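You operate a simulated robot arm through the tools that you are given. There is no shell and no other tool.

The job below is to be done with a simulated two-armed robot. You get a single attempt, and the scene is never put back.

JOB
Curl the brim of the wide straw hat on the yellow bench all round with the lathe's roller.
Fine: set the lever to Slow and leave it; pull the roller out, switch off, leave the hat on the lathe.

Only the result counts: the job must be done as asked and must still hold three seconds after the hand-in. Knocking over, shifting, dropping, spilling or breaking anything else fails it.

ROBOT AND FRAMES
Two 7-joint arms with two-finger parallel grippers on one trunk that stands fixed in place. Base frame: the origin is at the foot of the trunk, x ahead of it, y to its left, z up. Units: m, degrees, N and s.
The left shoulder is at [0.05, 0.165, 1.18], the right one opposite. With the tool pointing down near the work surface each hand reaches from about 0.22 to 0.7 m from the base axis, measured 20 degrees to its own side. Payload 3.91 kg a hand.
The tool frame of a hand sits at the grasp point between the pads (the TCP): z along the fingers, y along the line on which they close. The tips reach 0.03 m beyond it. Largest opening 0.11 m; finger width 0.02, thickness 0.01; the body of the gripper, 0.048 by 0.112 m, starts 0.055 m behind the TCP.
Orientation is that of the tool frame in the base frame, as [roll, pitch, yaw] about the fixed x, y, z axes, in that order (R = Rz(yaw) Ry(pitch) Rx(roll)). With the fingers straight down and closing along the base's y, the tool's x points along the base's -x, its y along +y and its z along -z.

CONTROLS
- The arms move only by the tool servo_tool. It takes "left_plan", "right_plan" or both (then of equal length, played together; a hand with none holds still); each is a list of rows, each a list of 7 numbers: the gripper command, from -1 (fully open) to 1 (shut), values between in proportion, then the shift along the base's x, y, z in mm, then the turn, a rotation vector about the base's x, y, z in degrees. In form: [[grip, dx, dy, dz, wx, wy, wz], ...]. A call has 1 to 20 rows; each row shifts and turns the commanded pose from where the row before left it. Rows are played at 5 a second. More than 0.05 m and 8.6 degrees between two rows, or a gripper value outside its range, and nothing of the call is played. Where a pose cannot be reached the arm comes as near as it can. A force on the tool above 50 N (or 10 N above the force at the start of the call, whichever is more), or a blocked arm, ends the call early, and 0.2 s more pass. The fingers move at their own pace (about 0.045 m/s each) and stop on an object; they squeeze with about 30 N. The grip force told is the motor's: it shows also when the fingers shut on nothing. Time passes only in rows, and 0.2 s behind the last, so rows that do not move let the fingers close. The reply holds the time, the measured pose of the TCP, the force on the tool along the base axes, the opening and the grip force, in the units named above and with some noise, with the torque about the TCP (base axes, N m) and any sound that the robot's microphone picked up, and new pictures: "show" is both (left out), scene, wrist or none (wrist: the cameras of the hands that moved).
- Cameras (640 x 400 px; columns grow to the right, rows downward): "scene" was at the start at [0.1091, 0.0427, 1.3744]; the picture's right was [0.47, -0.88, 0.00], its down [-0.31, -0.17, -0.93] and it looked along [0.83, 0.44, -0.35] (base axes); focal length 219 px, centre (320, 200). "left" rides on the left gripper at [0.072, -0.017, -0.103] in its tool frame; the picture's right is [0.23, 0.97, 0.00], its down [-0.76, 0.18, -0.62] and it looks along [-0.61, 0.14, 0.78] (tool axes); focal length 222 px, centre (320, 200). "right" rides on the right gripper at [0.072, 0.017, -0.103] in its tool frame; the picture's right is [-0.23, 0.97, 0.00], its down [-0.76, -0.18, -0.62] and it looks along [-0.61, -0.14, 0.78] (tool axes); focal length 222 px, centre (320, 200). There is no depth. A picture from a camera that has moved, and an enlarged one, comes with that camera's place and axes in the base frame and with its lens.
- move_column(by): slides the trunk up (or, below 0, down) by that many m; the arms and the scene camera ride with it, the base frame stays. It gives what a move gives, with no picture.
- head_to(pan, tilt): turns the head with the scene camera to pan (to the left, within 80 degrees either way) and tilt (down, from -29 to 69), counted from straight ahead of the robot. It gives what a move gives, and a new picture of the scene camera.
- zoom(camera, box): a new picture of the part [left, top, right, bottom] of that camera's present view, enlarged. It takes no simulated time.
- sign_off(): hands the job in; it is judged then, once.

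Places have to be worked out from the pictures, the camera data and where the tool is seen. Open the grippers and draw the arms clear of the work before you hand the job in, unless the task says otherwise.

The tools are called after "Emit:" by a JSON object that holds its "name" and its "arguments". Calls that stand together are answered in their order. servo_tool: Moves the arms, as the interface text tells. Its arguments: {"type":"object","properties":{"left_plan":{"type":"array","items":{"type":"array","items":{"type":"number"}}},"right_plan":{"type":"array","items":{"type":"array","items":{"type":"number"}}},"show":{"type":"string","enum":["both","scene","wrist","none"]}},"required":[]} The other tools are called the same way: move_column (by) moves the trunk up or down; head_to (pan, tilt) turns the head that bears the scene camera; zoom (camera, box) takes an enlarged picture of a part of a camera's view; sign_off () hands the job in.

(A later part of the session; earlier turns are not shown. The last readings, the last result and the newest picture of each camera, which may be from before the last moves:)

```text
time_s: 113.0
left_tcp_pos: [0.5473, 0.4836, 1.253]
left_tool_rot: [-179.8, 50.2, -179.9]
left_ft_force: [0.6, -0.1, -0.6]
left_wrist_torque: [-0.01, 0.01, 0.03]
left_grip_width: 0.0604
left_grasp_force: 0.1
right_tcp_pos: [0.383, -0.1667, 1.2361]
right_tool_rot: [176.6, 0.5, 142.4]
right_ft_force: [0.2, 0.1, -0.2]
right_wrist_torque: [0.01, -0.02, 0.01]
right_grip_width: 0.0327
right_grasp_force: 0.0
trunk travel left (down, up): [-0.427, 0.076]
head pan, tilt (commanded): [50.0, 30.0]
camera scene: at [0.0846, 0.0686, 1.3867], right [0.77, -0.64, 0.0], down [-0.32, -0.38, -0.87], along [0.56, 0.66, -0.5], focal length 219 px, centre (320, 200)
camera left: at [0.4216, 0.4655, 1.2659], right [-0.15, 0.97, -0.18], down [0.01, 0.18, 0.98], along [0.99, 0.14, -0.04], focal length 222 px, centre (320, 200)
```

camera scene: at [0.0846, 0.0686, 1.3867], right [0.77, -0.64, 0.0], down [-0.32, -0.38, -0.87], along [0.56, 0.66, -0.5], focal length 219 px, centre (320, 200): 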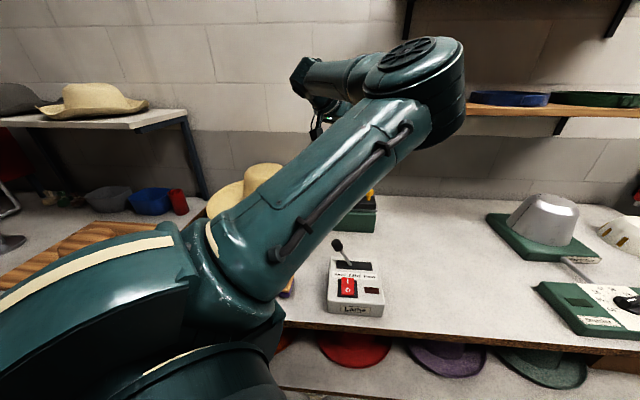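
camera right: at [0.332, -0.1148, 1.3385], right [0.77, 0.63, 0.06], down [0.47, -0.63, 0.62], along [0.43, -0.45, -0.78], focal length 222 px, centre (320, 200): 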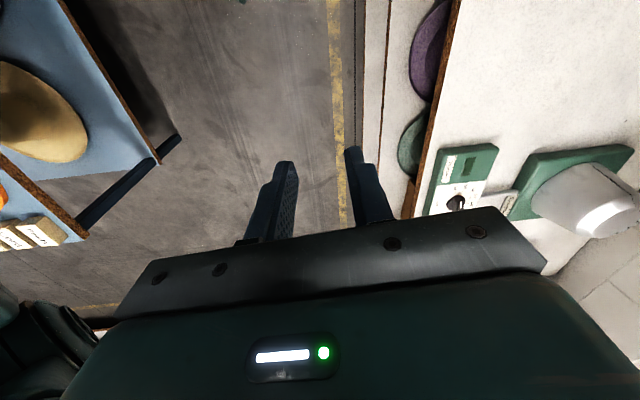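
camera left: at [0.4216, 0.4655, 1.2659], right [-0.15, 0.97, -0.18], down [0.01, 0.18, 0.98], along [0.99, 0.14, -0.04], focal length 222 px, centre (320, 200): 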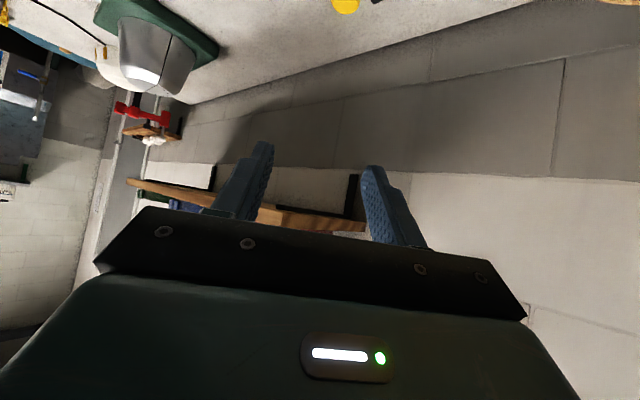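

The left hand is in orientation (pointing forward, 40° down) at (0.547, 0.484, 1.253). I'll move closer and lower toward the knob and look.

Emit:
{"name": "servo_tool", "arguments": {"left_plan": [[-0.1, 10, 0, -30, 0, 0, 0], [-0.1, 10, 0, -35, 0, 0, 0], [-0.1, 10, 0, -35, 0, 0, 0], [-0.1, 0, 0, -20, 0, 0, 0], [-0.1, 0, 0, 0, 0, 0, 0]], "show": "both"}}

Emit:
{"name": "zoom", "arguments": {"camera": "left", "box": [200, 0, 500, 220]}}

```text
time_s: 114.2
left_tcp_pos: [0.5773, 0.4834, 1.1356]
left_tool_rot: [-179.9, 50.0, -179.8]
left_ft_force: [0.8, 0.3, -0.3]
left_wrist_torque: [-0.03, -0.02, 0.01]
left_grip_width: 0.0607
left_grasp_force: 0.1
right_tcp_pos: [0.3839, -0.1661, 1.2363]
right_tool_rot: [176.6, 0.5, 142.5]
right_ft_force: [-0.3, 0.4, -0.2]
right_wrist_torque: [0.01, -0.03, -0.01]
right_grip_width: 0.0328
right_grasp_force: 0.2
trunk travel left (down, up): [-0.427, 0.076]
head pan, tilt (commanded): [50.0, 30.0]
camera scene: at [0.0849, 0.0685, 1.3867], right [0.77, -0.64, 0.0], down [-0.32, -0.38, -0.87], along [0.56, 0.66, -0.5], focal length 219 px, centre (320, 200)
camera left: at [0.4512, 0.4664, 1.148], right [-0.15, 0.97, -0.18], down [0.01, 0.18, 0.98], along [0.99, 0.14, -0.04], focal length 222 px, centre (320, 200)
```

scene: 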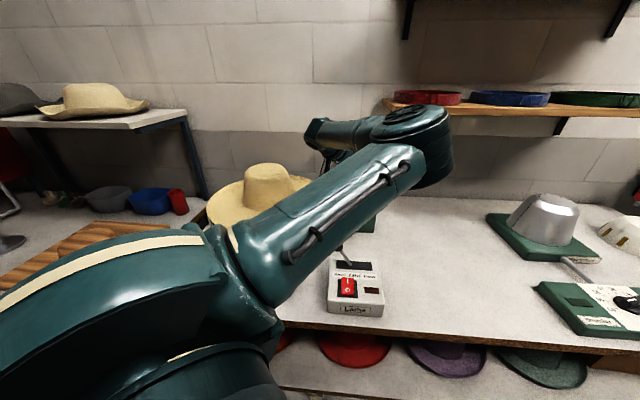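
left: 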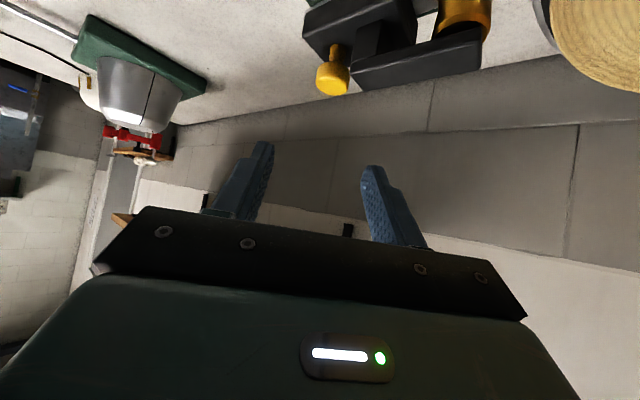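

```text
1.82 times, centred on (350, 110) of left
camera zoom: at [0.4512, 0.4664, 1.148], right [-0.15, 0.97, -0.18], down [0.01, 0.18, 0.98], along [0.99, 0.14, -0.04], focal length 404 px, centre (266, 364)
```

zoom: 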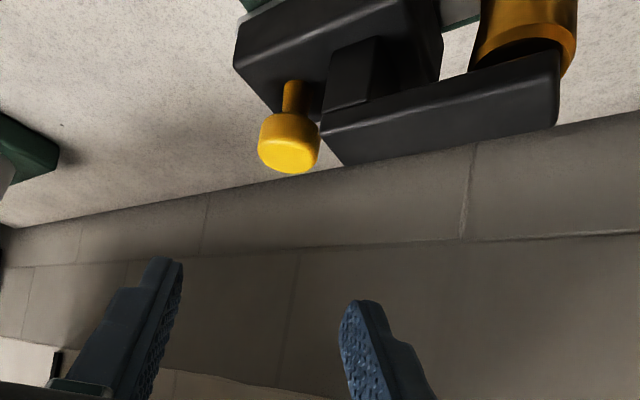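

The knob cap is at about (0.662, 0.486), z 1.008–1.036, with the bracket bar just beside it. I'll steepen the hand to 55° and yaw −10° so the fingers fit around the cap, stopping ~5 cm short.

Emit:
{"name": "servo_tool", "arguments": {"left_plan": [[-0.1, 10, 0, 0, 0, 5, -3.4], [-0.1, 15, 3, -20, 0, 5, -3.4], [-0.1, 16, 3, -22, 0, 5, -3.4], [-0.1, 16, 2, -24, 0, 0, 0], [-0.1, 0, 0, 0, 0, 0, 0]], "show": "wrist"}}

Emit:
{"name": "zoom", "arguments": {"camera": "left", "box": [200, 0, 500, 220]}}

```text
time_s: 115.4
left_tcp_pos: [0.6351, 0.4908, 1.069]
left_tool_rot: [-178.3, 35.0, 170.9]
left_ft_force: [-0.2, -0.1, 0.6]
left_wrist_torque: [-0.03, 0.05, 0.0]
left_grip_width: 0.0608
left_grasp_force: 0.1
right_tcp_pos: [0.3838, -0.1681, 1.237]
right_tool_rot: [176.7, 0.5, 142.4]
right_ft_force: [0.2, 0.3, 0.2]
right_wrist_torque: [0.0, 0.01, 0.03]
right_grip_width: 0.0329
right_grasp_force: 0.1
trunk travel left (down, up): [-0.427, 0.076]
head pan, tilt (commanded): [50.0, 30.0]
camera left: at [0.5146, 0.496, 1.1142], right [-0.01, 0.99, -0.15], down [0.3, 0.15, 0.94], along [0.96, -0.03, -0.29], focal length 222 px, centre (320, 200)
```

left: 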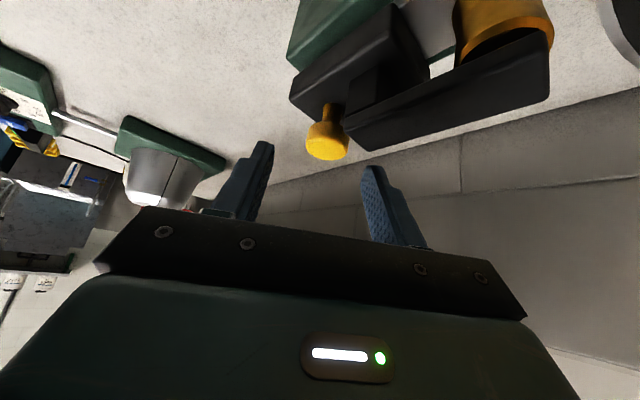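

```text
1.82 times, centred on (350, 110) of left
camera zoom: at [0.5146, 0.496, 1.1142], right [-0.01, 0.99, -0.15], down [0.3, 0.15, 0.94], along [0.96, -0.03, -0.29], focal length 404 px, centre (266, 364)
```

zoom: 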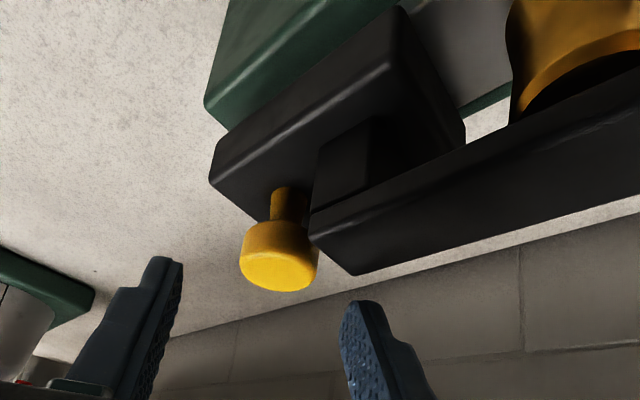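

The bracket bar end is very close to the knob's left side, so a narrower opening (42 mm) and more inward yaw (−20°) will keep the finger clear. I'll adjust the pose before approaching.

Emit:
{"name": "servo_tool", "arguments": {"left_plan": [[0.236, -2, 4, 0, -0.9, -3.4, -5.5], [0.236, -2.5, 4.7, -2, -0.9, -3.4, -5.5], [0.236, 0, 0, 0, 0, 0, 0], [0.236, 0, 0, 0, 0, 0, 0]], "show": "wrist"}}

Emit:
{"name": "zoom", "arguments": {"camera": "left", "box": [200, 0, 500, 220]}}

```text
time_s: 116.4
left_tcp_pos: [0.6276, 0.4983, 1.0679]
left_tool_rot: [-178.4, 42.2, 159.9]
left_ft_force: [-0.1, 0.8, -0.2]
left_wrist_torque: [0.02, -0.01, -0.01]
left_grip_width: 0.0421
left_grasp_force: 0.1
right_tcp_pos: [0.3845, -0.1678, 1.2364]
right_tool_rot: [176.7, 0.5, 142.5]
right_ft_force: [-0.6, -0.7, 0.3]
right_wrist_torque: [0.0, 0.04, 0.02]
right_grip_width: 0.0329
right_grasp_force: 0.1
trunk travel left (down, up): [-0.427, 0.076]
head pan, tilt (commanded): [50.0, 30.0]
camera left: at [0.5082, 0.5284, 1.0976], right [0.19, 0.97, -0.17], down [0.21, 0.13, 0.97], along [0.96, -0.22, -0.17], focal length 222 px, centre (320, 200)
```

left: 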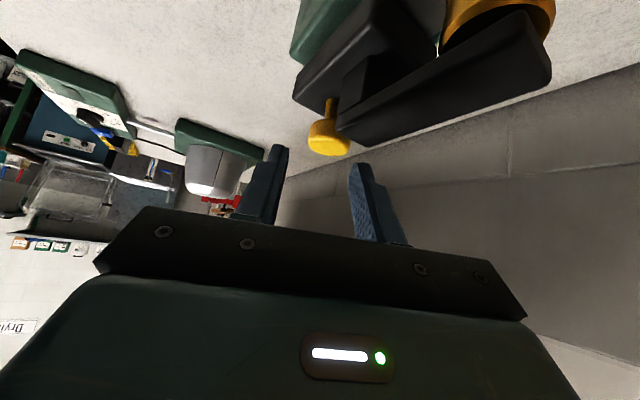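

```text
1.82 times, centred on (350, 110) of left
camera zoom: at [0.5082, 0.5284, 1.0976], right [0.19, 0.97, -0.17], down [0.21, 0.13, 0.97], along [0.96, -0.22, -0.17], focal length 404 px, centre (266, 364)
```

zoom: 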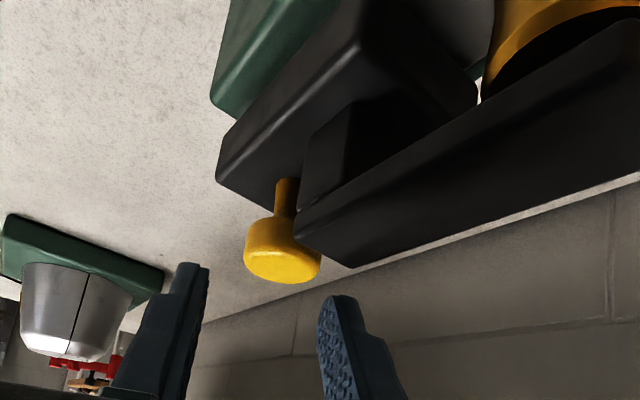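

The knob sits between the fingertips' lines as planned. I'll advance ~5 cm along the finger direction onto it.

Emit:
{"name": "servo_tool", "arguments": {"left_plan": [[0.236, 11, -3.1, -12.6, 0, 0, 0], [0.236, 11, -3.1, -12.6, 0, 0, 0], [0.236, 11, -3.1, -12.6, 0, 0, 0], [0.236, 0, 0, 0, 0, 0, 0]], "show": "wrist"}}

Emit:
{"name": "zoom", "arguments": {"camera": "left", "box": [200, 0, 500, 220]}}

```text
time_s: 117.4
left_tcp_pos: [0.6613, 0.4882, 1.0302]
left_tool_rot: [-178.4, 42.3, 159.9]
left_ft_force: [3.3, -0.2, 3.9]
left_wrist_torque: [0.13, -0.05, -0.07]
left_grip_width: 0.0426
left_grasp_force: 0.7
right_tcp_pos: [0.3844, -0.1678, 1.2369]
right_tool_rot: [176.6, 0.6, 142.5]
right_ft_force: [0.0, 0.3, -0.2]
right_wrist_torque: [0.0, 0.03, 0.02]
right_grip_width: 0.0331
right_grasp_force: 0.1
trunk travel left (down, up): [-0.427, 0.076]
head pan, tilt (commanded): [50.0, 30.0]
camera left: at [0.5414, 0.5179, 1.06], right [0.2, 0.97, -0.17], down [0.21, 0.13, 0.97], along [0.96, -0.23, -0.17], focal length 222 px, centre (320, 200)
```

left: 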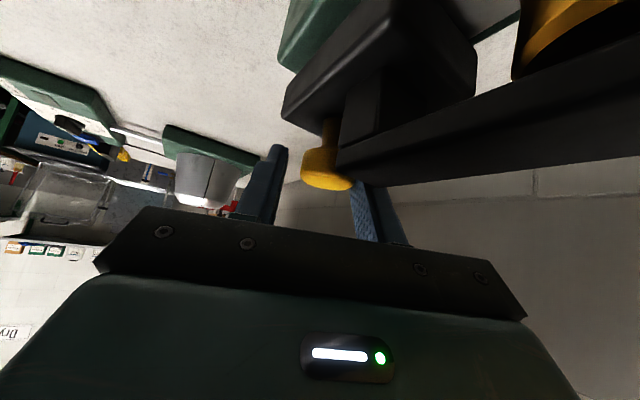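

```text
1.82 times, centred on (350, 110) of left
camera zoom: at [0.5414, 0.5179, 1.06], right [0.2, 0.97, -0.17], down [0.21, 0.13, 0.97], along [0.96, -0.23, -0.17], focal length 404 px, centre (266, 364)
```

zoom: 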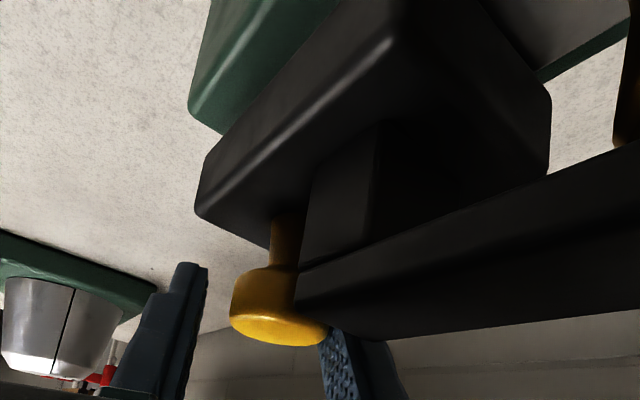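

There's a light contact (≈5 N), probably the left finger brushing the bar's end. I'll ease up 3 mm and close gently on the knob.

Emit:
{"name": "servo_tool", "arguments": {"left_plan": [[0.236, 0, 0, 3, 0, 0, 0], [0.32, 0, 0, 0, 0, 0, 0], [0.42, 0, 0, 0, 0, 0, 0], [0.5, 0, 0, 0, 0, 0, 0]], "show": "wrist"}}

Emit:
{"name": "zoom", "arguments": {"camera": "left", "box": [200, 0, 500, 220]}}

```text
time_s: 118.4
left_tcp_pos: [0.6629, 0.4924, 1.0318]
left_tool_rot: [-178.4, 42.1, 160.2]
left_ft_force: [9.1, 12.0, -1.3]
left_wrist_torque: [0.24, -0.13, 0.07]
left_grip_width: 0.0349
left_grasp_force: 7.5
right_tcp_pos: [0.3848, -0.1657, 1.236]
right_tool_rot: [176.6, 0.5, 142.3]
right_ft_force: [0.1, -0.5, 0.7]
right_wrist_torque: [-0.01, 0.03, 0.02]
right_grip_width: 0.033
right_grasp_force: 0.0
trunk travel left (down, up): [-0.427, 0.076]
head pan, tilt (commanded): [50.0, 30.0]
camera left: at [0.5419, 0.5209, 1.0615], right [0.19, 0.97, -0.17], down [0.21, 0.13, 0.97], along [0.96, -0.22, -0.18], focal length 222 px, centre (320, 200)
```

left: 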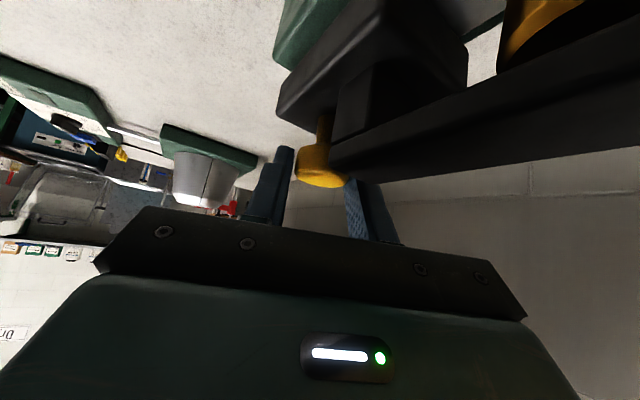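

```text
1.82 times, centred on (350, 110) of left
camera zoom: at [0.5419, 0.5209, 1.0615], right [0.19, 0.97, -0.17], down [0.21, 0.13, 0.97], along [0.96, -0.22, -0.18], focal length 404 px, centre (266, 364)
```

zoom: 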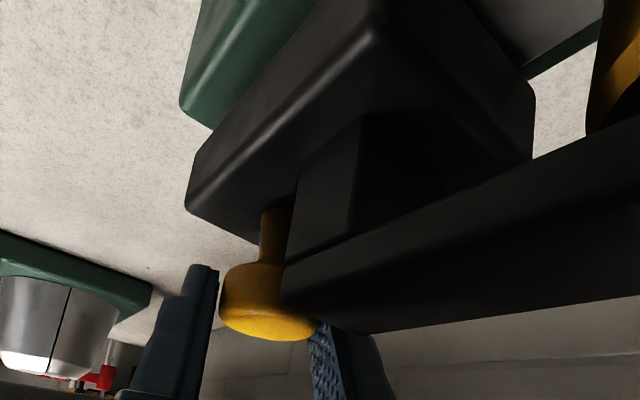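

Both fingers now touch the knob (34.9 mm), with a sideways load since the hand is slightly off-centre. I'll shift a few mm with the knob and close fully.

Emit:
{"name": "servo_tool", "arguments": {"left_plan": [[0.5, 2, 3, 0, 0, 0, 0], [0.7, 1, 2, 0, 0, 0, 0], [1, 0, 0, 0, 0, 0, 0], [1, 0, 0, 0, 0, 0, 0]], "show": "wrist"}}

Emit:
{"name": "zoom", "arguments": {"camera": "left", "box": [200, 0, 500, 220]}}

```text
time_s: 119.4
left_tcp_pos: [0.6628, 0.4925, 1.0318]
left_tool_rot: [-177.9, 42.0, 159.8]
left_ft_force: [-23.7, -10.1, -6.6]
left_wrist_torque: [-0.5, 0.68, -0.13]
left_grip_width: 0.0329
left_grasp_force: 45.1
right_tcp_pos: [0.3817, -0.1669, 1.2374]
right_tool_rot: [176.6, 0.6, 142.4]
right_ft_force: [0.1, 0.4, -0.3]
right_wrist_torque: [-0.01, 0.0, 0.02]
right_grip_width: 0.0329
right_grasp_force: 0.1
trunk travel left (down, up): [-0.427, 0.076]
head pan, tilt (commanded): [50.0, 30.0]
camera left: at [0.5427, 0.5227, 1.062], right [0.2, 0.96, -0.18], down [0.21, 0.13, 0.97], along [0.96, -0.23, -0.18], focal length 222 px, centre (320, 200)
```

left: 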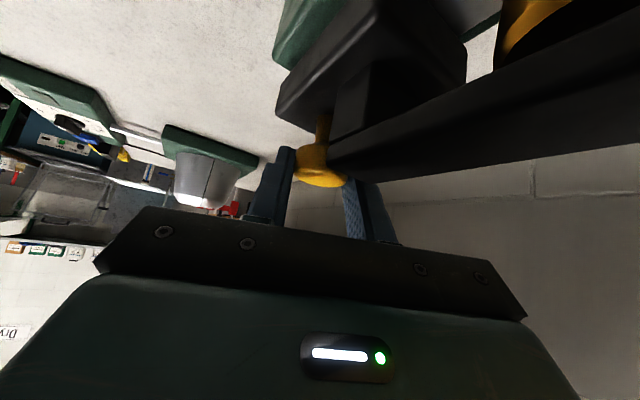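

```text
1.82 times, centred on (350, 110) of left
camera zoom: at [0.5427, 0.5227, 1.062], right [0.2, 0.96, -0.18], down [0.21, 0.13, 0.97], along [0.96, -0.23, -0.18], focal length 404 px, centre (266, 364)
```

zoom: 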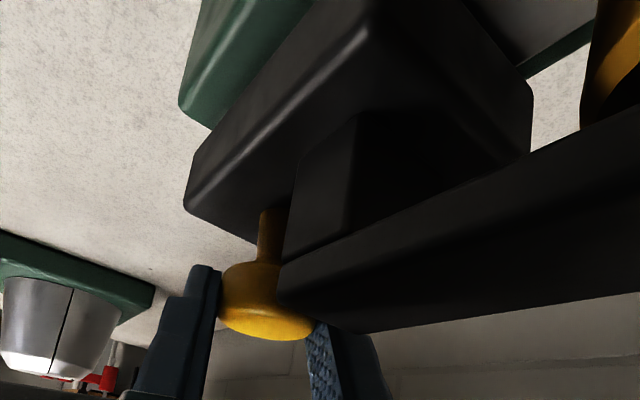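

The knob is firmly gripped (45 N) but my shift over-corrected. I'll ease back ~2 mm to remove the side load.

Emit:
{"name": "servo_tool", "arguments": {"left_plan": [[1, -2.2, -1.5, -0.5, 0, 0, 0], [1, 0, 0, 0, 0, 0, 0]], "show": "none"}}

```text
time_s: 120.0
left_tcp_pos: [0.6626, 0.4921, 1.0318]
left_tool_rot: [-178.3, 42.1, 160.0]
left_ft_force: [-10.7, -8.5, -6.6]
left_wrist_torque: [0.24, 0.86, -0.25]
left_grip_width: 0.0331
left_grasp_force: 45.4
right_tcp_pos: [0.3835, -0.1671, 1.2371]
right_tool_rot: [176.6, 0.4, 142.4]
right_ft_force: [0.1, 0.3, 1.2]
right_wrist_torque: [0.02, 0.0, -0.01]
right_grip_width: 0.0331
right_grasp_force: 0.0
trunk travel left (down, up): [-0.427, 0.076]
head pan, tilt (commanded): [50.0, 30.0]
```

Knob held with modest load. Now I'll bring the right hand, fingers closed, tilted 50° down, toward the rocker switch, passing low under the left arm.

Emit:
{"name": "servo_tool", "arguments": {"right_plan": [[1, -9, 28, -30, 5.8, -4.3, 0.5], [1, -9, 28, -30, 5.8, -4.3, 0.5], [1, -9, 28, -30, 5.8, -4.3, 0.5], [1, -9, 28, -30, 5.8, -4.3, 0.5], [1, -9, 28, -30, 5.8, -4.3, 0.5], [1, -9, 28, -30, 5.8, -4.3, 0.5], [1, 0, 0, 0, 0, 0, 0]], "show": "wrist"}}

Emit:
{"name": "head_to", "arguments": {"pan": 35, "tilt": 40}}

```text
time_s: 121.6
left_tcp_pos: [0.6637, 0.4931, 1.0323]
left_tool_rot: [-178.2, 42.1, 160.1]
left_ft_force: [-10.8, -10.1, -10.8]
left_wrist_torque: [-0.34, 0.2, 0.04]
left_grip_width: 0.0329
left_grasp_force: 44.9
right_tcp_pos: [0.3257, -0.0003, 1.0567]
right_tool_rot: [133.1, 0.7, 145.0]
right_ft_force: [0.3, -0.7, 0.4]
right_wrist_torque: [0.0, 0.02, -0.02]
right_grip_width: 0.0
right_grasp_force: 30.1
trunk travel left (down, up): [-0.427, 0.076]
head pan, tilt (commanded): [50.0, 30.0]
camera right: at [0.2296, -0.011, 1.138], right [0.56, 0.42, 0.71], down [0.29, -0.91, 0.31], along [0.77, 0.04, -0.63], focal length 222 px, centre (320, 200)
```

right: 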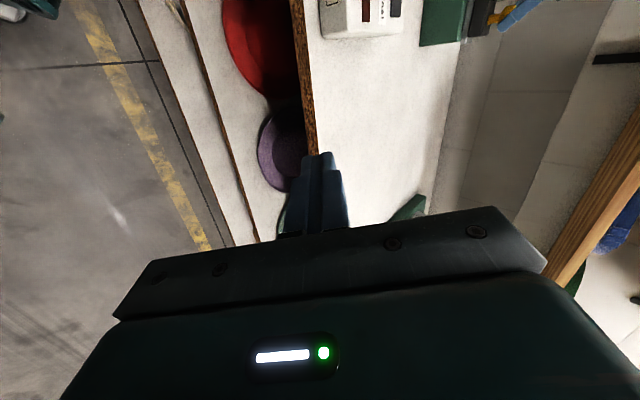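

```text
time_s: 122.4
left_tcp_pos: [0.6634, 0.4931, 1.0322]
left_tool_rot: [-178.2, 42.0, 159.9]
left_ft_force: [-10.6, -11.0, -10.3]
left_wrist_torque: [-0.3, 0.2, -0.02]
left_grip_width: 0.0334
left_grasp_force: 45.2
right_tcp_pos: [0.3265, -0.0001, 1.0575]
right_tool_rot: [133.1, 0.7, 145.0]
right_ft_force: [-0.3, 0.1, 0.2]
right_wrist_torque: [0.01, -0.02, 0.01]
right_grip_width: 0.0
right_grasp_force: 30.6
trunk travel left (down, up): [-0.427, 0.076]
head pan, tilt (commanded): [35.0, 40.0]
camera scene: at [0.0963, 0.0477, 1.3713], right [0.57, -0.82, 0.0], down [-0.53, -0.37, -0.77], along [0.63, 0.44, -0.64], focal length 219 px, centre (320, 200)
```

scene: 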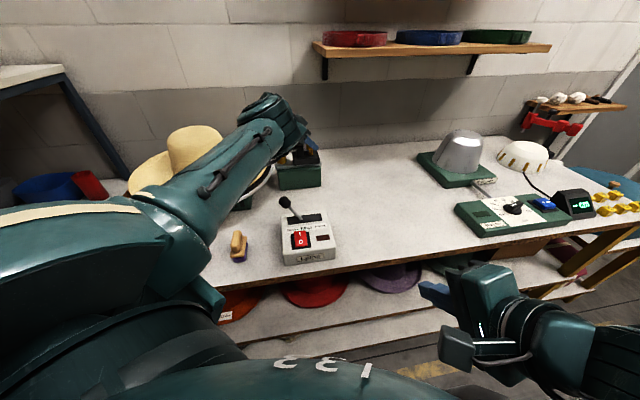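

The box is clearly visible now. I'll zoom to locate the rocker precisely.

Emit:
{"name": "zoom", "arguments": {"camera": "scene", "box": [265, 185, 355, 275]}}

Emit:
{"name": "zoom", "arguments": {"camera": "scene", "box": [100, 80, 340, 240]}}

```text
4.44 times, centred on (310, 230) of scene
camera zoom: at [0.0963, 0.0477, 1.3713], right [0.57, -0.82, 0.0], down [-0.53, -0.37, -0.77], along [0.63, 0.44, -0.64], focal length 972 px, centre (364, 67)
```

zoom: 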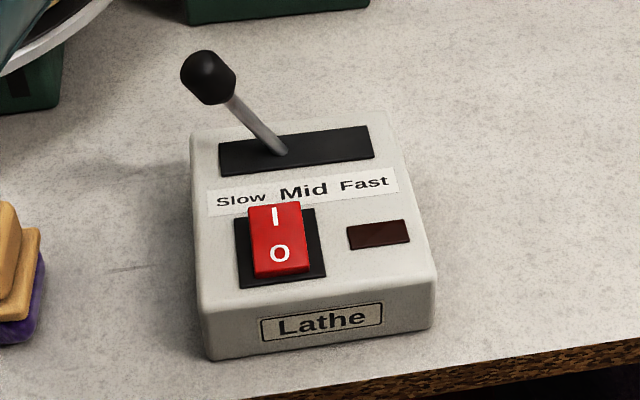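

```text
2.50 times, centred on (220, 160) of scene
camera zoom: at [0.0963, 0.0477, 1.3713], right [0.57, -0.82, 0.0], down [-0.53, -0.37, -0.77], along [0.63, 0.44, -0.64], focal length 546 px, centre (570, 300)
```

zoom: 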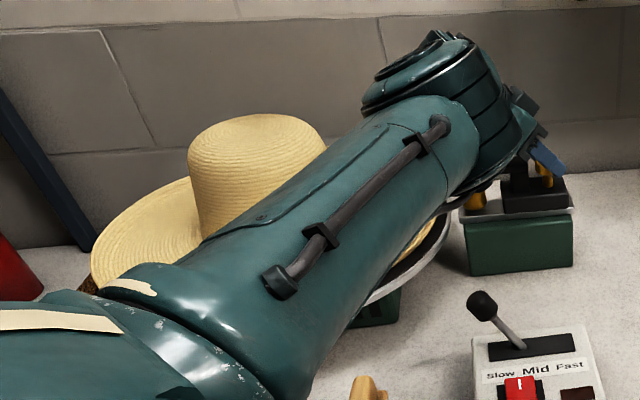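

The I end is at about (0.381, 0.311) and the box top ≈0.92. I'll flatten the right hand to 30° (keeping its wrist well below the left arm) and move to just above and in front of the rocker.

Emit:
{"name": "servo_tool", "arguments": {"right_plan": [[1, 5, 36, -8, 5.3, -3.75, 0], [1, 5, 40, -8, 5.3, -3.75, 0], [1, 5, 40, -10, 0, 0, 0], [1, 5, 40, -10, 0, 0, 0], [1, 5, 40, -10, 0, 0, 0], [1, 5, 40, -10, 0, 0, 0], [1, 5, 45, -10, 0, 0, 0], [1, 0, 0, 0, 0, 0, 0]], "show": "both"}}

Emit:
{"name": "zoom", "arguments": {"camera": "scene", "box": [265, 185, 355, 275]}}

```text
time_s: 124.2
left_tcp_pos: [0.6636, 0.4932, 1.0324]
left_tool_rot: [-178.2, 42.1, 159.8]
left_ft_force: [-10.4, -11.0, -10.5]
left_wrist_torque: [-0.15, 0.44, -0.11]
left_grip_width: 0.033
left_grasp_force: 44.9
right_tcp_pos: [0.3635, 0.2812, 0.9899]
right_tool_rot: [120.3, 0.7, 144.8]
right_ft_force: [0.0, 0.8, -0.4]
right_wrist_torque: [0.01, 0.02, -0.03]
right_grip_width: 0.0
right_grasp_force: 29.9
trunk travel left (down, up): [-0.427, 0.076]
head pan, tilt (commanded): [35.0, 40.0]
camera scene: at [0.0964, 0.0476, 1.3713], right [0.57, -0.82, 0.0], down [-0.53, -0.37, -0.77], along [0.63, 0.44, -0.64], focal length 219 px, centre (320, 200)
camera right: at [0.2577, 0.2571, 1.055], right [0.46, 0.28, 0.84], down [0.26, -0.95, 0.17], along [0.85, 0.14, -0.51], focal length 222 px, centre (320, 200)
```

scene: 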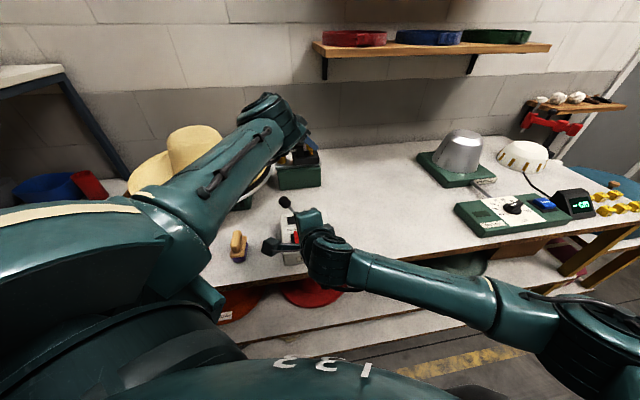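
right: 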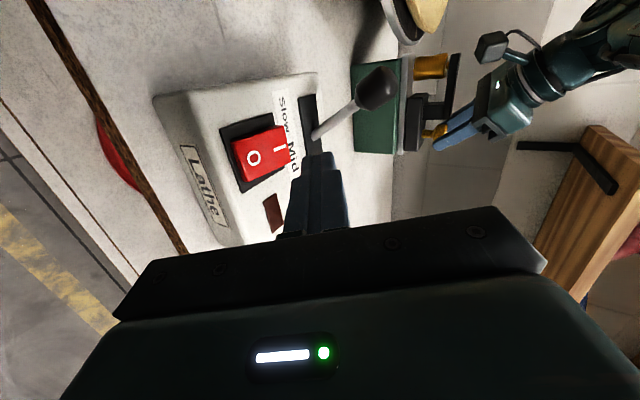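

```text
4.44 times, centred on (310, 230) of scene
camera zoom: at [0.0964, 0.0476, 1.3713], right [0.57, -0.82, 0.0], down [-0.53, -0.37, -0.77], along [0.63, 0.44, -0.64], focal length 972 px, centre (364, 67)
```

zoom: 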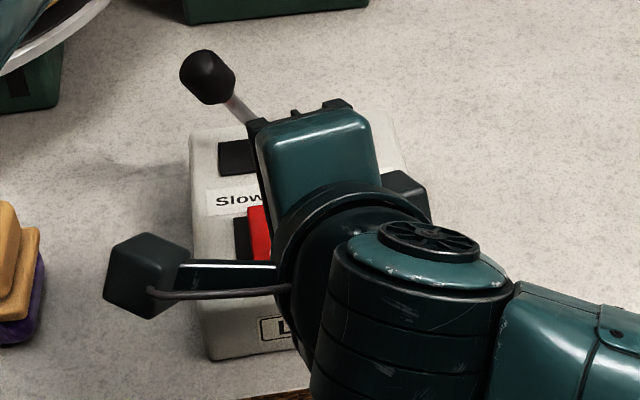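

The rocker's I end is confirmed at (0.380, 0.311). I'll shift the fingertip above it and come down in small steps, watching the force.

Emit:
{"name": "servo_tool", "arguments": {"right_plan": [[1, 7, 15, 0, 0, 0, 0], [1, 0, 0, -12, 0, 0, 0], [1, 0, 0, -10, 0, 0, 0], [1, 0, 0, 0, 0, 0, 0]], "show": "wrist"}}

Emit:
{"name": "servo_tool", "arguments": {"right_plan": [[1, 0, 0, -4, 0, 0, 0], [1, 0, 0, 0, 0, 0, 0]], "show": "none"}}

Emit:
{"name": "servo_tool", "arguments": {"right_plan": [[1, 0, 0, -4, 0, 0, 0], [1, 0, 0, 0, 0, 0, 0]], "show": "none"}}

```text
time_s: 125.2
left_tcp_pos: [0.6635, 0.4929, 1.031]
left_tool_rot: [-178.2, 42.1, 159.9]
left_ft_force: [-10.5, -11.4, -10.2]
left_wrist_torque: [-0.23, 0.26, -0.06]
left_grip_width: 0.0328
left_grasp_force: 45.0
right_tcp_pos: [0.3706, 0.2958, 0.9695]
right_tool_rot: [120.4, 0.7, 145.0]
right_ft_force: [0.4, 0.3, -0.7]
right_wrist_torque: [0.0, 0.01, -0.01]
right_grip_width: 0.0001
right_grasp_force: 29.8
trunk travel left (down, up): [-0.427, 0.076]
head pan, tilt (commanded): [35.0, 40.0]
camera right: at [0.2647, 0.2723, 1.0333], right [0.46, 0.28, 0.84], down [0.26, -0.95, 0.17], along [0.85, 0.14, -0.51], focal length 222 px, centre (320, 200)
```

right: 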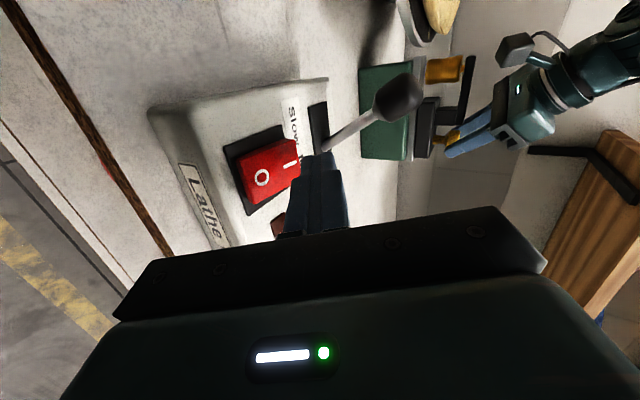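

```text
time_s: 125.8
left_tcp_pos: [0.6635, 0.4921, 1.0314]
left_tool_rot: [-178.3, 42.1, 160.0]
left_ft_force: [-9.7, -10.8, -10.2]
left_wrist_torque: [-0.23, 0.29, 0.01]
left_grip_width: 0.0331
left_grasp_force: 44.7
right_tcp_pos: [0.3697, 0.297, 0.9647]
right_tool_rot: [120.3, 0.8, 144.9]
right_ft_force: [-0.7, -0.1, 0.2]
right_wrist_torque: [-0.01, 0.0, -0.01]
right_grip_width: 0.0
right_grasp_force: 29.9
trunk travel left (down, up): [-0.427, 0.076]
head pan, tilt (commanded): [35.0, 40.0]
```

```text
time_s: 126.4
left_tcp_pos: [0.6635, 0.4919, 1.0321]
left_tool_rot: [-178.1, 42.1, 160.0]
left_ft_force: [-9.1, -10.8, -8.8]
left_wrist_torque: [-0.29, 0.23, -0.03]
left_grip_width: 0.0329
left_grasp_force: 45.5
right_tcp_pos: [0.3693, 0.2946, 0.9619]
right_tool_rot: [120.4, 0.7, 144.9]
right_ft_force: [0.3, -0.6, 0.2]
right_wrist_torque: [0.03, -0.03, 0.05]
right_grip_width: 0.0001
right_grasp_force: 30.2
trunk travel left (down, up): [-0.427, 0.076]
head pan, tilt (commanded): [35.0, 40.0]
```

No contact yet (fingertip ≈0.938). Continuing down.

Emit:
{"name": "servo_tool", "arguments": {"right_plan": [[1, 0, 0, -4, 0, 0, 0], [1, 0, 0, 0, 0, 0, 0]], "show": "none"}}

Emit:
{"name": "servo_tool", "arguments": {"right_plan": [[1, 0, 0, -4, 0, 0, 0], [1, 0, 0, 0, 0, 0, 0]], "show": "wrist"}}

Emit:
{"name": "zoom", "arguments": {"camera": "right", "box": [200, 60, 440, 210]}}

```text
time_s: 127.0
left_tcp_pos: [0.6633, 0.4929, 1.0313]
left_tool_rot: [-178.2, 42.0, 159.9]
left_ft_force: [-9.1, -10.1, -8.7]
left_wrist_torque: [-0.24, 0.32, -0.07]
left_grip_width: 0.033
left_grasp_force: 45.0
right_tcp_pos: [0.3705, 0.2959, 0.958]
right_tool_rot: [120.2, 0.8, 144.9]
right_ft_force: [-0.5, -0.2, -0.7]
right_wrist_torque: [0.01, -0.01, 0.01]
right_grip_width: 0.0
right_grasp_force: 30.1
trunk travel left (down, up): [-0.427, 0.076]
head pan, tilt (commanded): [35.0, 40.0]
```

```text
time_s: 127.6
left_tcp_pos: [0.6626, 0.4924, 1.0325]
left_tool_rot: [-178.1, 42.1, 160.0]
left_ft_force: [-8.9, -10.6, -9.6]
left_wrist_torque: [-0.25, 0.28, -0.05]
left_grip_width: 0.0333
left_grasp_force: 45.6
right_tcp_pos: [0.3714, 0.2943, 0.9539]
right_tool_rot: [120.3, 0.8, 144.9]
right_ft_force: [-0.6, -0.3, -0.2]
right_wrist_torque: [0.01, 0.03, 0.01]
right_grip_width: 0.0
right_grasp_force: 30.0
trunk travel left (down, up): [-0.427, 0.076]
head pan, tilt (commanded): [35.0, 40.0]
camera right: at [0.2649, 0.2712, 1.0187], right [0.46, 0.28, 0.84], down [0.26, -0.95, 0.17], along [0.85, 0.14, -0.51], focal length 222 px, centre (320, 200)
```

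right: 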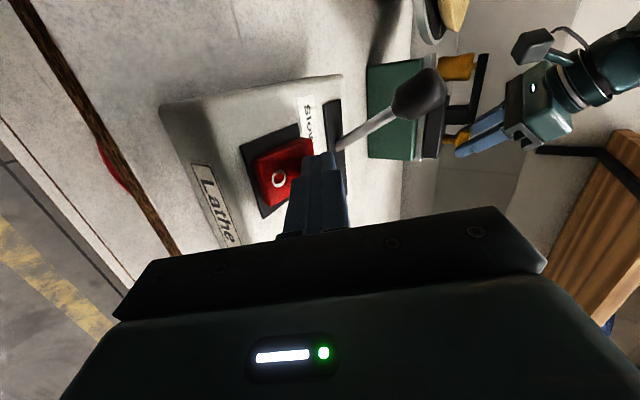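

```text
2.67 times, centred on (320, 135) of right
camera zoom: at [0.2649, 0.2712, 1.0187], right [0.46, 0.28, 0.84], down [0.26, -0.95, 0.17], along [0.85, 0.14, -0.51], focal length 592 px, centre (320, 373)
```

zoom: 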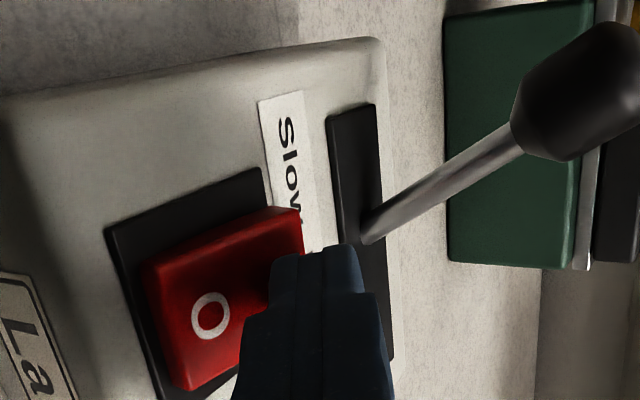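

The tip is right over the rocker's I end. Continuing down in 3 mm steps.

Emit:
{"name": "servo_tool", "arguments": {"right_plan": [[1, 0, 0, -3, 0, 0, 0], [1, 0, 0, 0, 0, 0, 0]], "show": "none"}}

Emit:
{"name": "servo_tool", "arguments": {"right_plan": [[1, 0, 0, -3, 0, 0, 0], [1, 0, 0, 0, 0, 0, 0]], "show": "none"}}

Emit:
{"name": "zoom", "arguments": {"camera": "right", "box": [200, 60, 440, 210]}}

```text
time_s: 128.2
left_tcp_pos: [0.6623, 0.4923, 1.0322]
left_tool_rot: [-178.3, 42.0, 159.9]
left_ft_force: [-9.5, -11.0, -9.1]
left_wrist_torque: [-0.19, 0.3, 0.0]
left_grip_width: 0.0333
left_grasp_force: 44.9
right_tcp_pos: [0.3712, 0.2947, 0.9521]
right_tool_rot: [120.2, 0.9, 144.9]
right_ft_force: [1.2, 1.4, 3.7]
right_wrist_torque: [0.14, -0.08, -0.01]
right_grip_width: 0.0
right_grasp_force: 30.2
trunk travel left (down, up): [-0.427, 0.076]
head pan, tilt (commanded): [35.0, 40.0]
```

```text
time_s: 128.8
left_tcp_pos: [0.6622, 0.4915, 1.0329]
left_tool_rot: [-178.3, 42.1, 160.0]
left_ft_force: [-5.9, -7.6, -13.2]
left_wrist_torque: [-0.31, -0.1, 0.05]
left_grip_width: 0.033
left_grasp_force: 44.9
right_tcp_pos: [0.3715, 0.2957, 0.9498]
right_tool_rot: [120.0, 0.8, 144.8]
right_ft_force: [1.1, -4.1, 15.8]
right_wrist_torque: [0.27, -0.12, -0.03]
right_grip_width: 0.0003
right_grasp_force: 30.5
trunk travel left (down, up): [-0.427, 0.076]
head pan, tilt (commanded): [35.0, 40.0]
```

```text
2.67 times, centred on (320, 135) of right
camera zoom: at [0.2646, 0.2716, 1.0135], right [0.46, 0.27, 0.85], down [0.26, -0.95, 0.17], along [0.85, 0.14, -0.51], focal length 592 px, centre (320, 373)
```

zoom: 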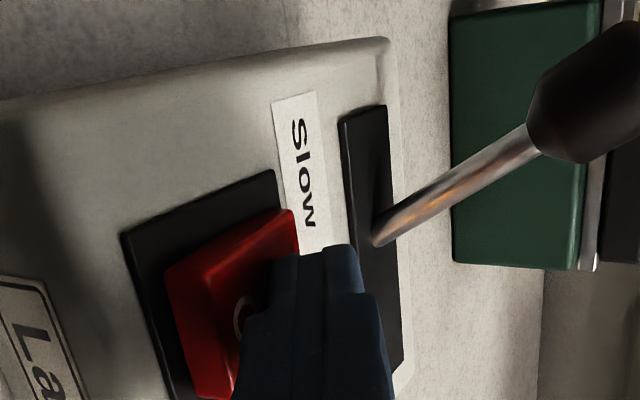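

The rocker has tipped toward I (15.8 N), and an orange glow appears on the lever. I'll lift the right finger slightly and check whether the lathe runs.

Emit:
{"name": "servo_tool", "arguments": {"right_plan": [[1, 0, 0, 12, 0, 0, 0], [1, 0, 0, 5, 0, 0, 0]], "show": "both"}}

Emit:
{"name": "zoom", "arguments": {"camera": "right", "box": [200, 60, 440, 210]}}

Emit:
{"name": "zoom", "arguments": {"camera": "scene", "box": [100, 80, 340, 240]}}

```text
time_s: 129.4
left_tcp_pos: [0.6625, 0.4929, 1.0328]
left_tool_rot: [-178.2, 42.1, 159.9]
left_ft_force: [-8.5, -10.9, -9.2]
left_wrist_torque: [-0.26, 0.55, 0.06]
left_grip_width: 0.0332
left_grasp_force: 45.4
right_tcp_pos: [0.3705, 0.2957, 0.9644]
right_tool_rot: [120.4, 0.9, 144.9]
right_ft_force: [-0.1, 0.6, 0.1]
right_wrist_torque: [0.0, 0.0, 0.02]
right_grip_width: 0.0
right_grasp_force: 30.0
trunk travel left (down, up): [-0.427, 0.076]
head pan, tilt (commanded): [35.0, 40.0]
camera scene: at [0.0964, 0.0475, 1.3712], right [0.57, -0.82, 0.0], down [-0.53, -0.37, -0.77], along [0.63, 0.44, -0.64], focal length 219 px, centre (320, 200)
camera right: at [0.2644, 0.2722, 1.0289], right [0.46, 0.28, 0.84], down [0.26, -0.95, 0.17], along [0.85, 0.14, -0.51], focal length 222 px, centre (320, 200)
```

scene: 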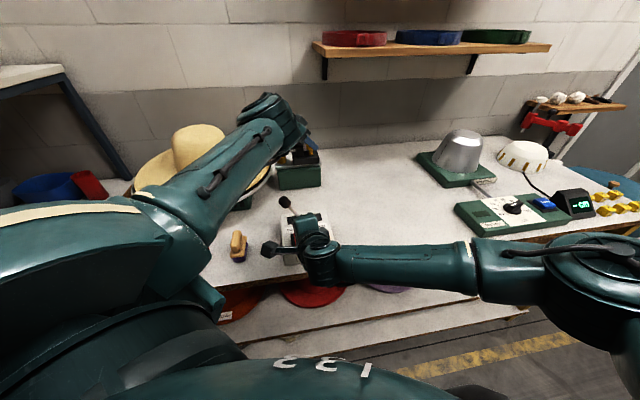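
right: 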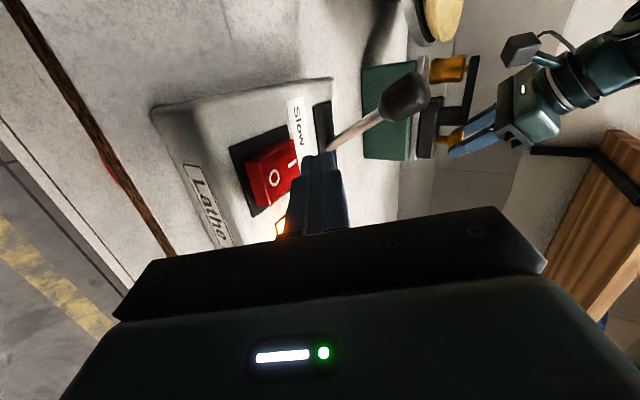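

```text
2.67 times, centred on (320, 135) of right
camera zoom: at [0.2644, 0.2722, 1.0289], right [0.46, 0.28, 0.84], down [0.26, -0.95, 0.17], along [0.85, 0.14, -0.51], focal length 592 px, centre (320, 373)
```

zoom: 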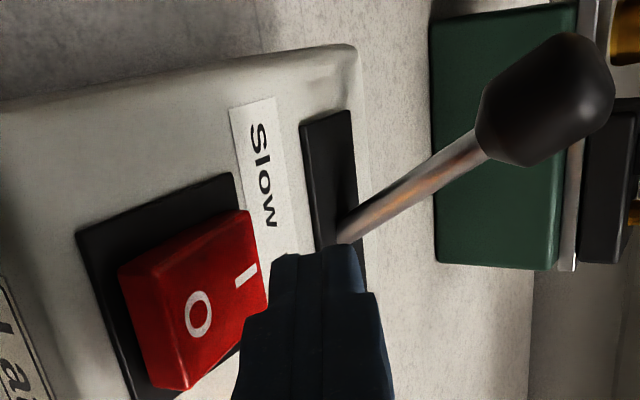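

```text
2.50 times, centred on (220, 160) of scene
camera zoom: at [0.0964, 0.0475, 1.3712], right [0.57, -0.82, 0.0], down [-0.53, -0.37, -0.77], along [0.63, 0.44, -0.64], focal length 546 px, centre (570, 300)
```

zoom: 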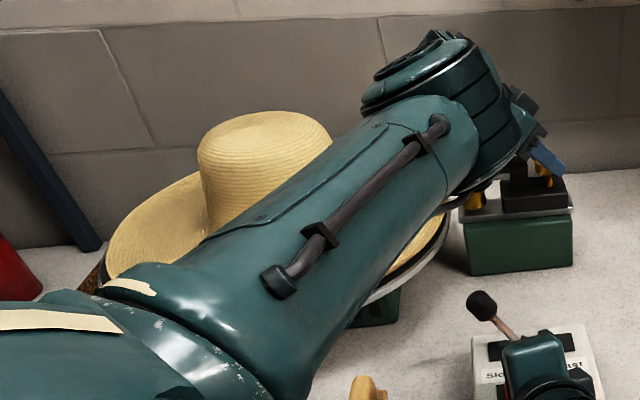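

The lamp is lit: the lathe is running. The hat seems to be moving slightly off-axis as it turns; I'll watch it for a couple of seconds before applying the roller.

Emit:
{"name": "servo_tool", "arguments": {"right_plan": [[1, -3, -5, 5, 0, 0, 0], [1, 0, 0, 0, 0, 0, 0]], "show": "none"}}

Emit:
{"name": "zoom", "arguments": {"camera": "scene", "box": [100, 80, 340, 240]}}

Emit:
{"name": "servo_tool", "arguments": {"right_plan": [[1, 0, 0, 0, 0, 0, 0], [1, 0, 0, 0, 0, 0, 0], [1, 0, 0, 0, 0, 0, 0], [1, 0, 0, 0, 0, 0, 0]], "show": "none"}}

Emit:
{"name": "zoom", "arguments": {"camera": "scene", "box": [100, 80, 340, 240]}}

Emit:
{"name": "servo_tool", "arguments": {"right_plan": [[1, 0, 0, 0, 0, 0, 0], [1, 0, 0, 0, 0, 0, 0], [1, 0, 0, 0, 0, 0, 0], [1, 0, 0, 0, 0, 0, 0]], "show": "wrist"}}

Emit:
{"name": "zoom", "arguments": {"camera": "scene", "box": [100, 80, 340, 240]}}

```text
time_s: 130.0
left_tcp_pos: [0.6631, 0.4924, 1.0319]
left_tool_rot: [-178.2, 42.1, 160.0]
left_ft_force: [-8.3, -10.4, -8.2]
left_wrist_torque: [-0.27, 0.37, 0.03]
left_grip_width: 0.033
left_grasp_force: 45.4
right_tcp_pos: [0.3668, 0.2899, 0.9701]
right_tool_rot: [120.4, 0.8, 145.0]
right_ft_force: [0.9, -0.5, 0.4]
right_wrist_torque: [0.0, 0.02, -0.03]
right_grip_width: 0.0002
right_grasp_force: 30.5
trunk travel left (down, up): [-0.427, 0.076]
head pan, tilt (commanded): [35.0, 40.0]
```

```text
2.50 times, centred on (220, 160) of scene
camera zoom: at [0.0963, 0.0475, 1.3713], right [0.57, -0.82, 0.0], down [-0.53, -0.37, -0.77], along [0.63, 0.44, -0.64], focal length 546 px, centre (570, 300)
```

zoom: 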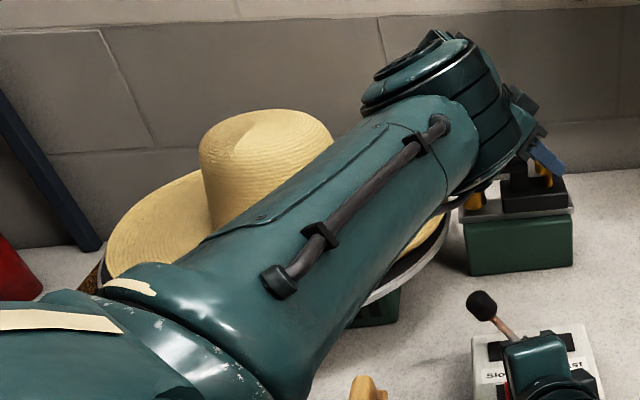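

```text
time_s: 131.0
left_tcp_pos: [0.6628, 0.493, 1.0323]
left_tool_rot: [-178.1, 42.1, 159.8]
left_ft_force: [-8.3, -10.7, -8.4]
left_wrist_torque: [-0.38, 0.27, 0.05]
left_grip_width: 0.0331
left_grasp_force: 45.3
right_tcp_pos: [0.3674, 0.2905, 0.9692]
right_tool_rot: [120.3, 0.9, 144.9]
right_ft_force: [0.4, 0.1, 0.0]
right_wrist_torque: [0.01, 0.01, -0.01]
right_grip_width: 0.0
right_grasp_force: 30.2
trunk travel left (down, up): [-0.427, 0.076]
head pan, tilt (commanded): [35.0, 40.0]
```

```text
2.50 times, centred on (220, 160) of scene
camera zoom: at [0.0963, 0.0474, 1.3713], right [0.57, -0.82, 0.0], down [-0.53, -0.37, -0.77], along [0.63, 0.44, -0.64], focal length 546 px, centre (570, 300)
```

zoom: 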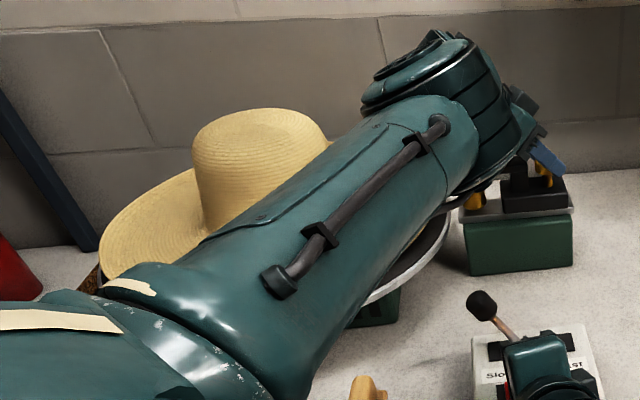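

```text
time_s: 132.0
left_tcp_pos: [0.6641, 0.4918, 1.0323]
left_tool_rot: [-178.3, 42.1, 160.0]
left_ft_force: [-8.2, -10.7, -7.8]
left_wrist_torque: [-0.33, 0.28, 0.03]
left_grip_width: 0.0333
left_grasp_force: 45.2
right_tcp_pos: [0.367, 0.2907, 0.969]
right_tool_rot: [120.3, 0.8, 144.9]
right_ft_force: [0.3, -0.2, 0.7]
right_wrist_torque: [0.01, 0.03, 0.01]
right_grip_width: 0.0
right_grasp_force: 30.0
trunk travel left (down, up): [-0.427, 0.076]
head pan, tilt (commanded): [35.0, 40.0]
camera right: at [0.2612, 0.2671, 1.0339], right [0.46, 0.28, 0.84], down [0.26, -0.95, 0.17], along [0.85, 0.14, -0.51], focal length 222 px, centre (320, 200)
```

right: 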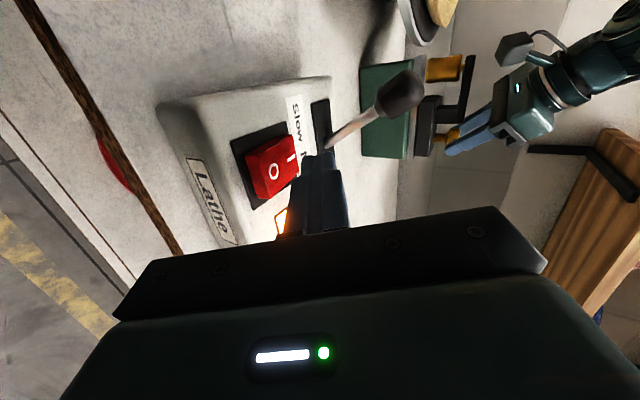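

```text
2.50 times, centred on (220, 160) of scene
camera zoom: at [0.0963, 0.0474, 1.3713], right [0.57, -0.82, 0.0], down [-0.53, -0.37, -0.77], along [0.63, 0.44, -0.64], focal length 546 px, centre (570, 300)
```

zoom: 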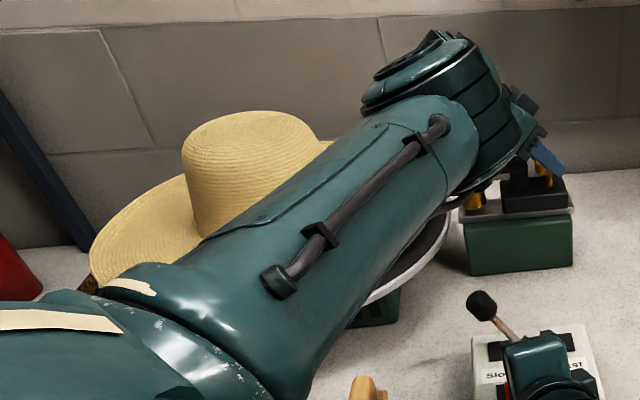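

The hat turns at roughly one rev per 5.5 s with about 1 cm of eccentricity; feeding the roller in slowly will also push it toward centre. I'll push the knob toward the lathe along the rail (−0.70, +0.72) in 5 mm steps.

Emit:
{"name": "servo_tool", "arguments": {"left_plan": [[1, -3.5, 3.6, 0, 0, 0, 0], [1, -3.5, 3.6, 0, 0, 0, 0], [1, -3.5, 3.6, 0, 0, 0, 0], [1, -3.5, 3.6, 0, 0, 0, 0], [1, 0, 0, 0, 0, 0, 0]], "show": "wrist"}}

Emit:
{"name": "zoom", "arguments": {"camera": "scene", "box": [100, 80, 340, 240]}}

Emit:
{"name": "zoom", "arguments": {"camera": "right", "box": [340, 0, 560, 170]}}

```text
time_s: 133.2
left_tcp_pos: [0.6485, 0.5077, 1.0321]
left_tool_rot: [-178.3, 42.1, 159.9]
left_ft_force: [-12.4, -10.1, -5.1]
left_wrist_torque: [-0.24, 0.12, 0.04]
left_grip_width: 0.0334
left_grasp_force: 44.5
right_tcp_pos: [0.3658, 0.2915, 0.9692]
right_tool_rot: [120.1, 0.8, 144.9]
right_ft_force: [-0.2, 0.8, -0.3]
right_wrist_torque: [0.0, 0.0, 0.0]
right_grip_width: 0.0
right_grasp_force: 29.6
trunk travel left (down, up): [-0.427, 0.076]
head pan, tilt (commanded): [35.0, 40.0]
camera left: at [0.5278, 0.5367, 1.062], right [0.19, 0.97, -0.17], down [0.21, 0.13, 0.97], along [0.96, -0.22, -0.18], focal length 222 px, centre (320, 200)
```

left: 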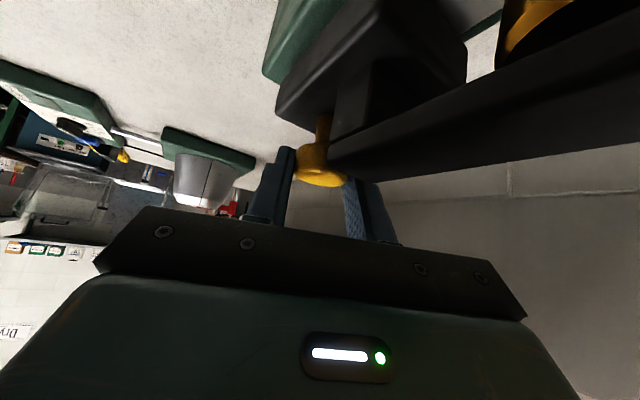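

```text
2.50 times, centred on (220, 160) of scene
camera zoom: at [0.0956, 0.0473, 1.3714], right [0.57, -0.82, 0.0], down [-0.53, -0.37, -0.77], along [0.63, 0.44, -0.64], focal length 546 px, centre (570, 300)
```

zoom: 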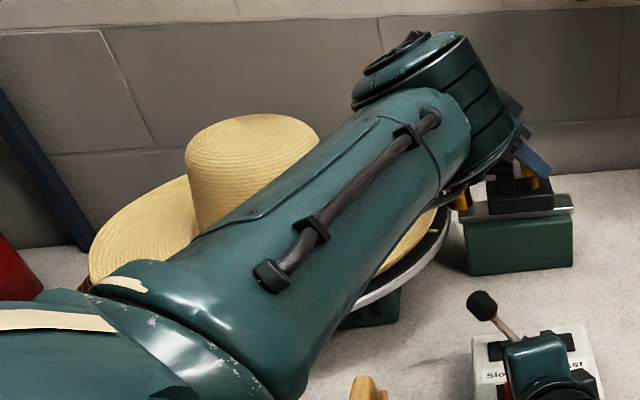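

```text
2.35 times, centred on (450, 85) of right
camera zoom: at [0.2607, 0.267, 1.0341], right [0.46, 0.28, 0.84], down [0.26, -0.95, 0.17], along [0.85, 0.14, -0.51], focal length 523 px, centre (14, 471)
```

zoom: 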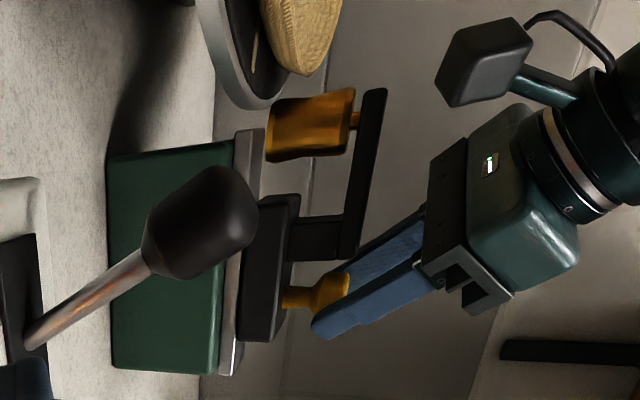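

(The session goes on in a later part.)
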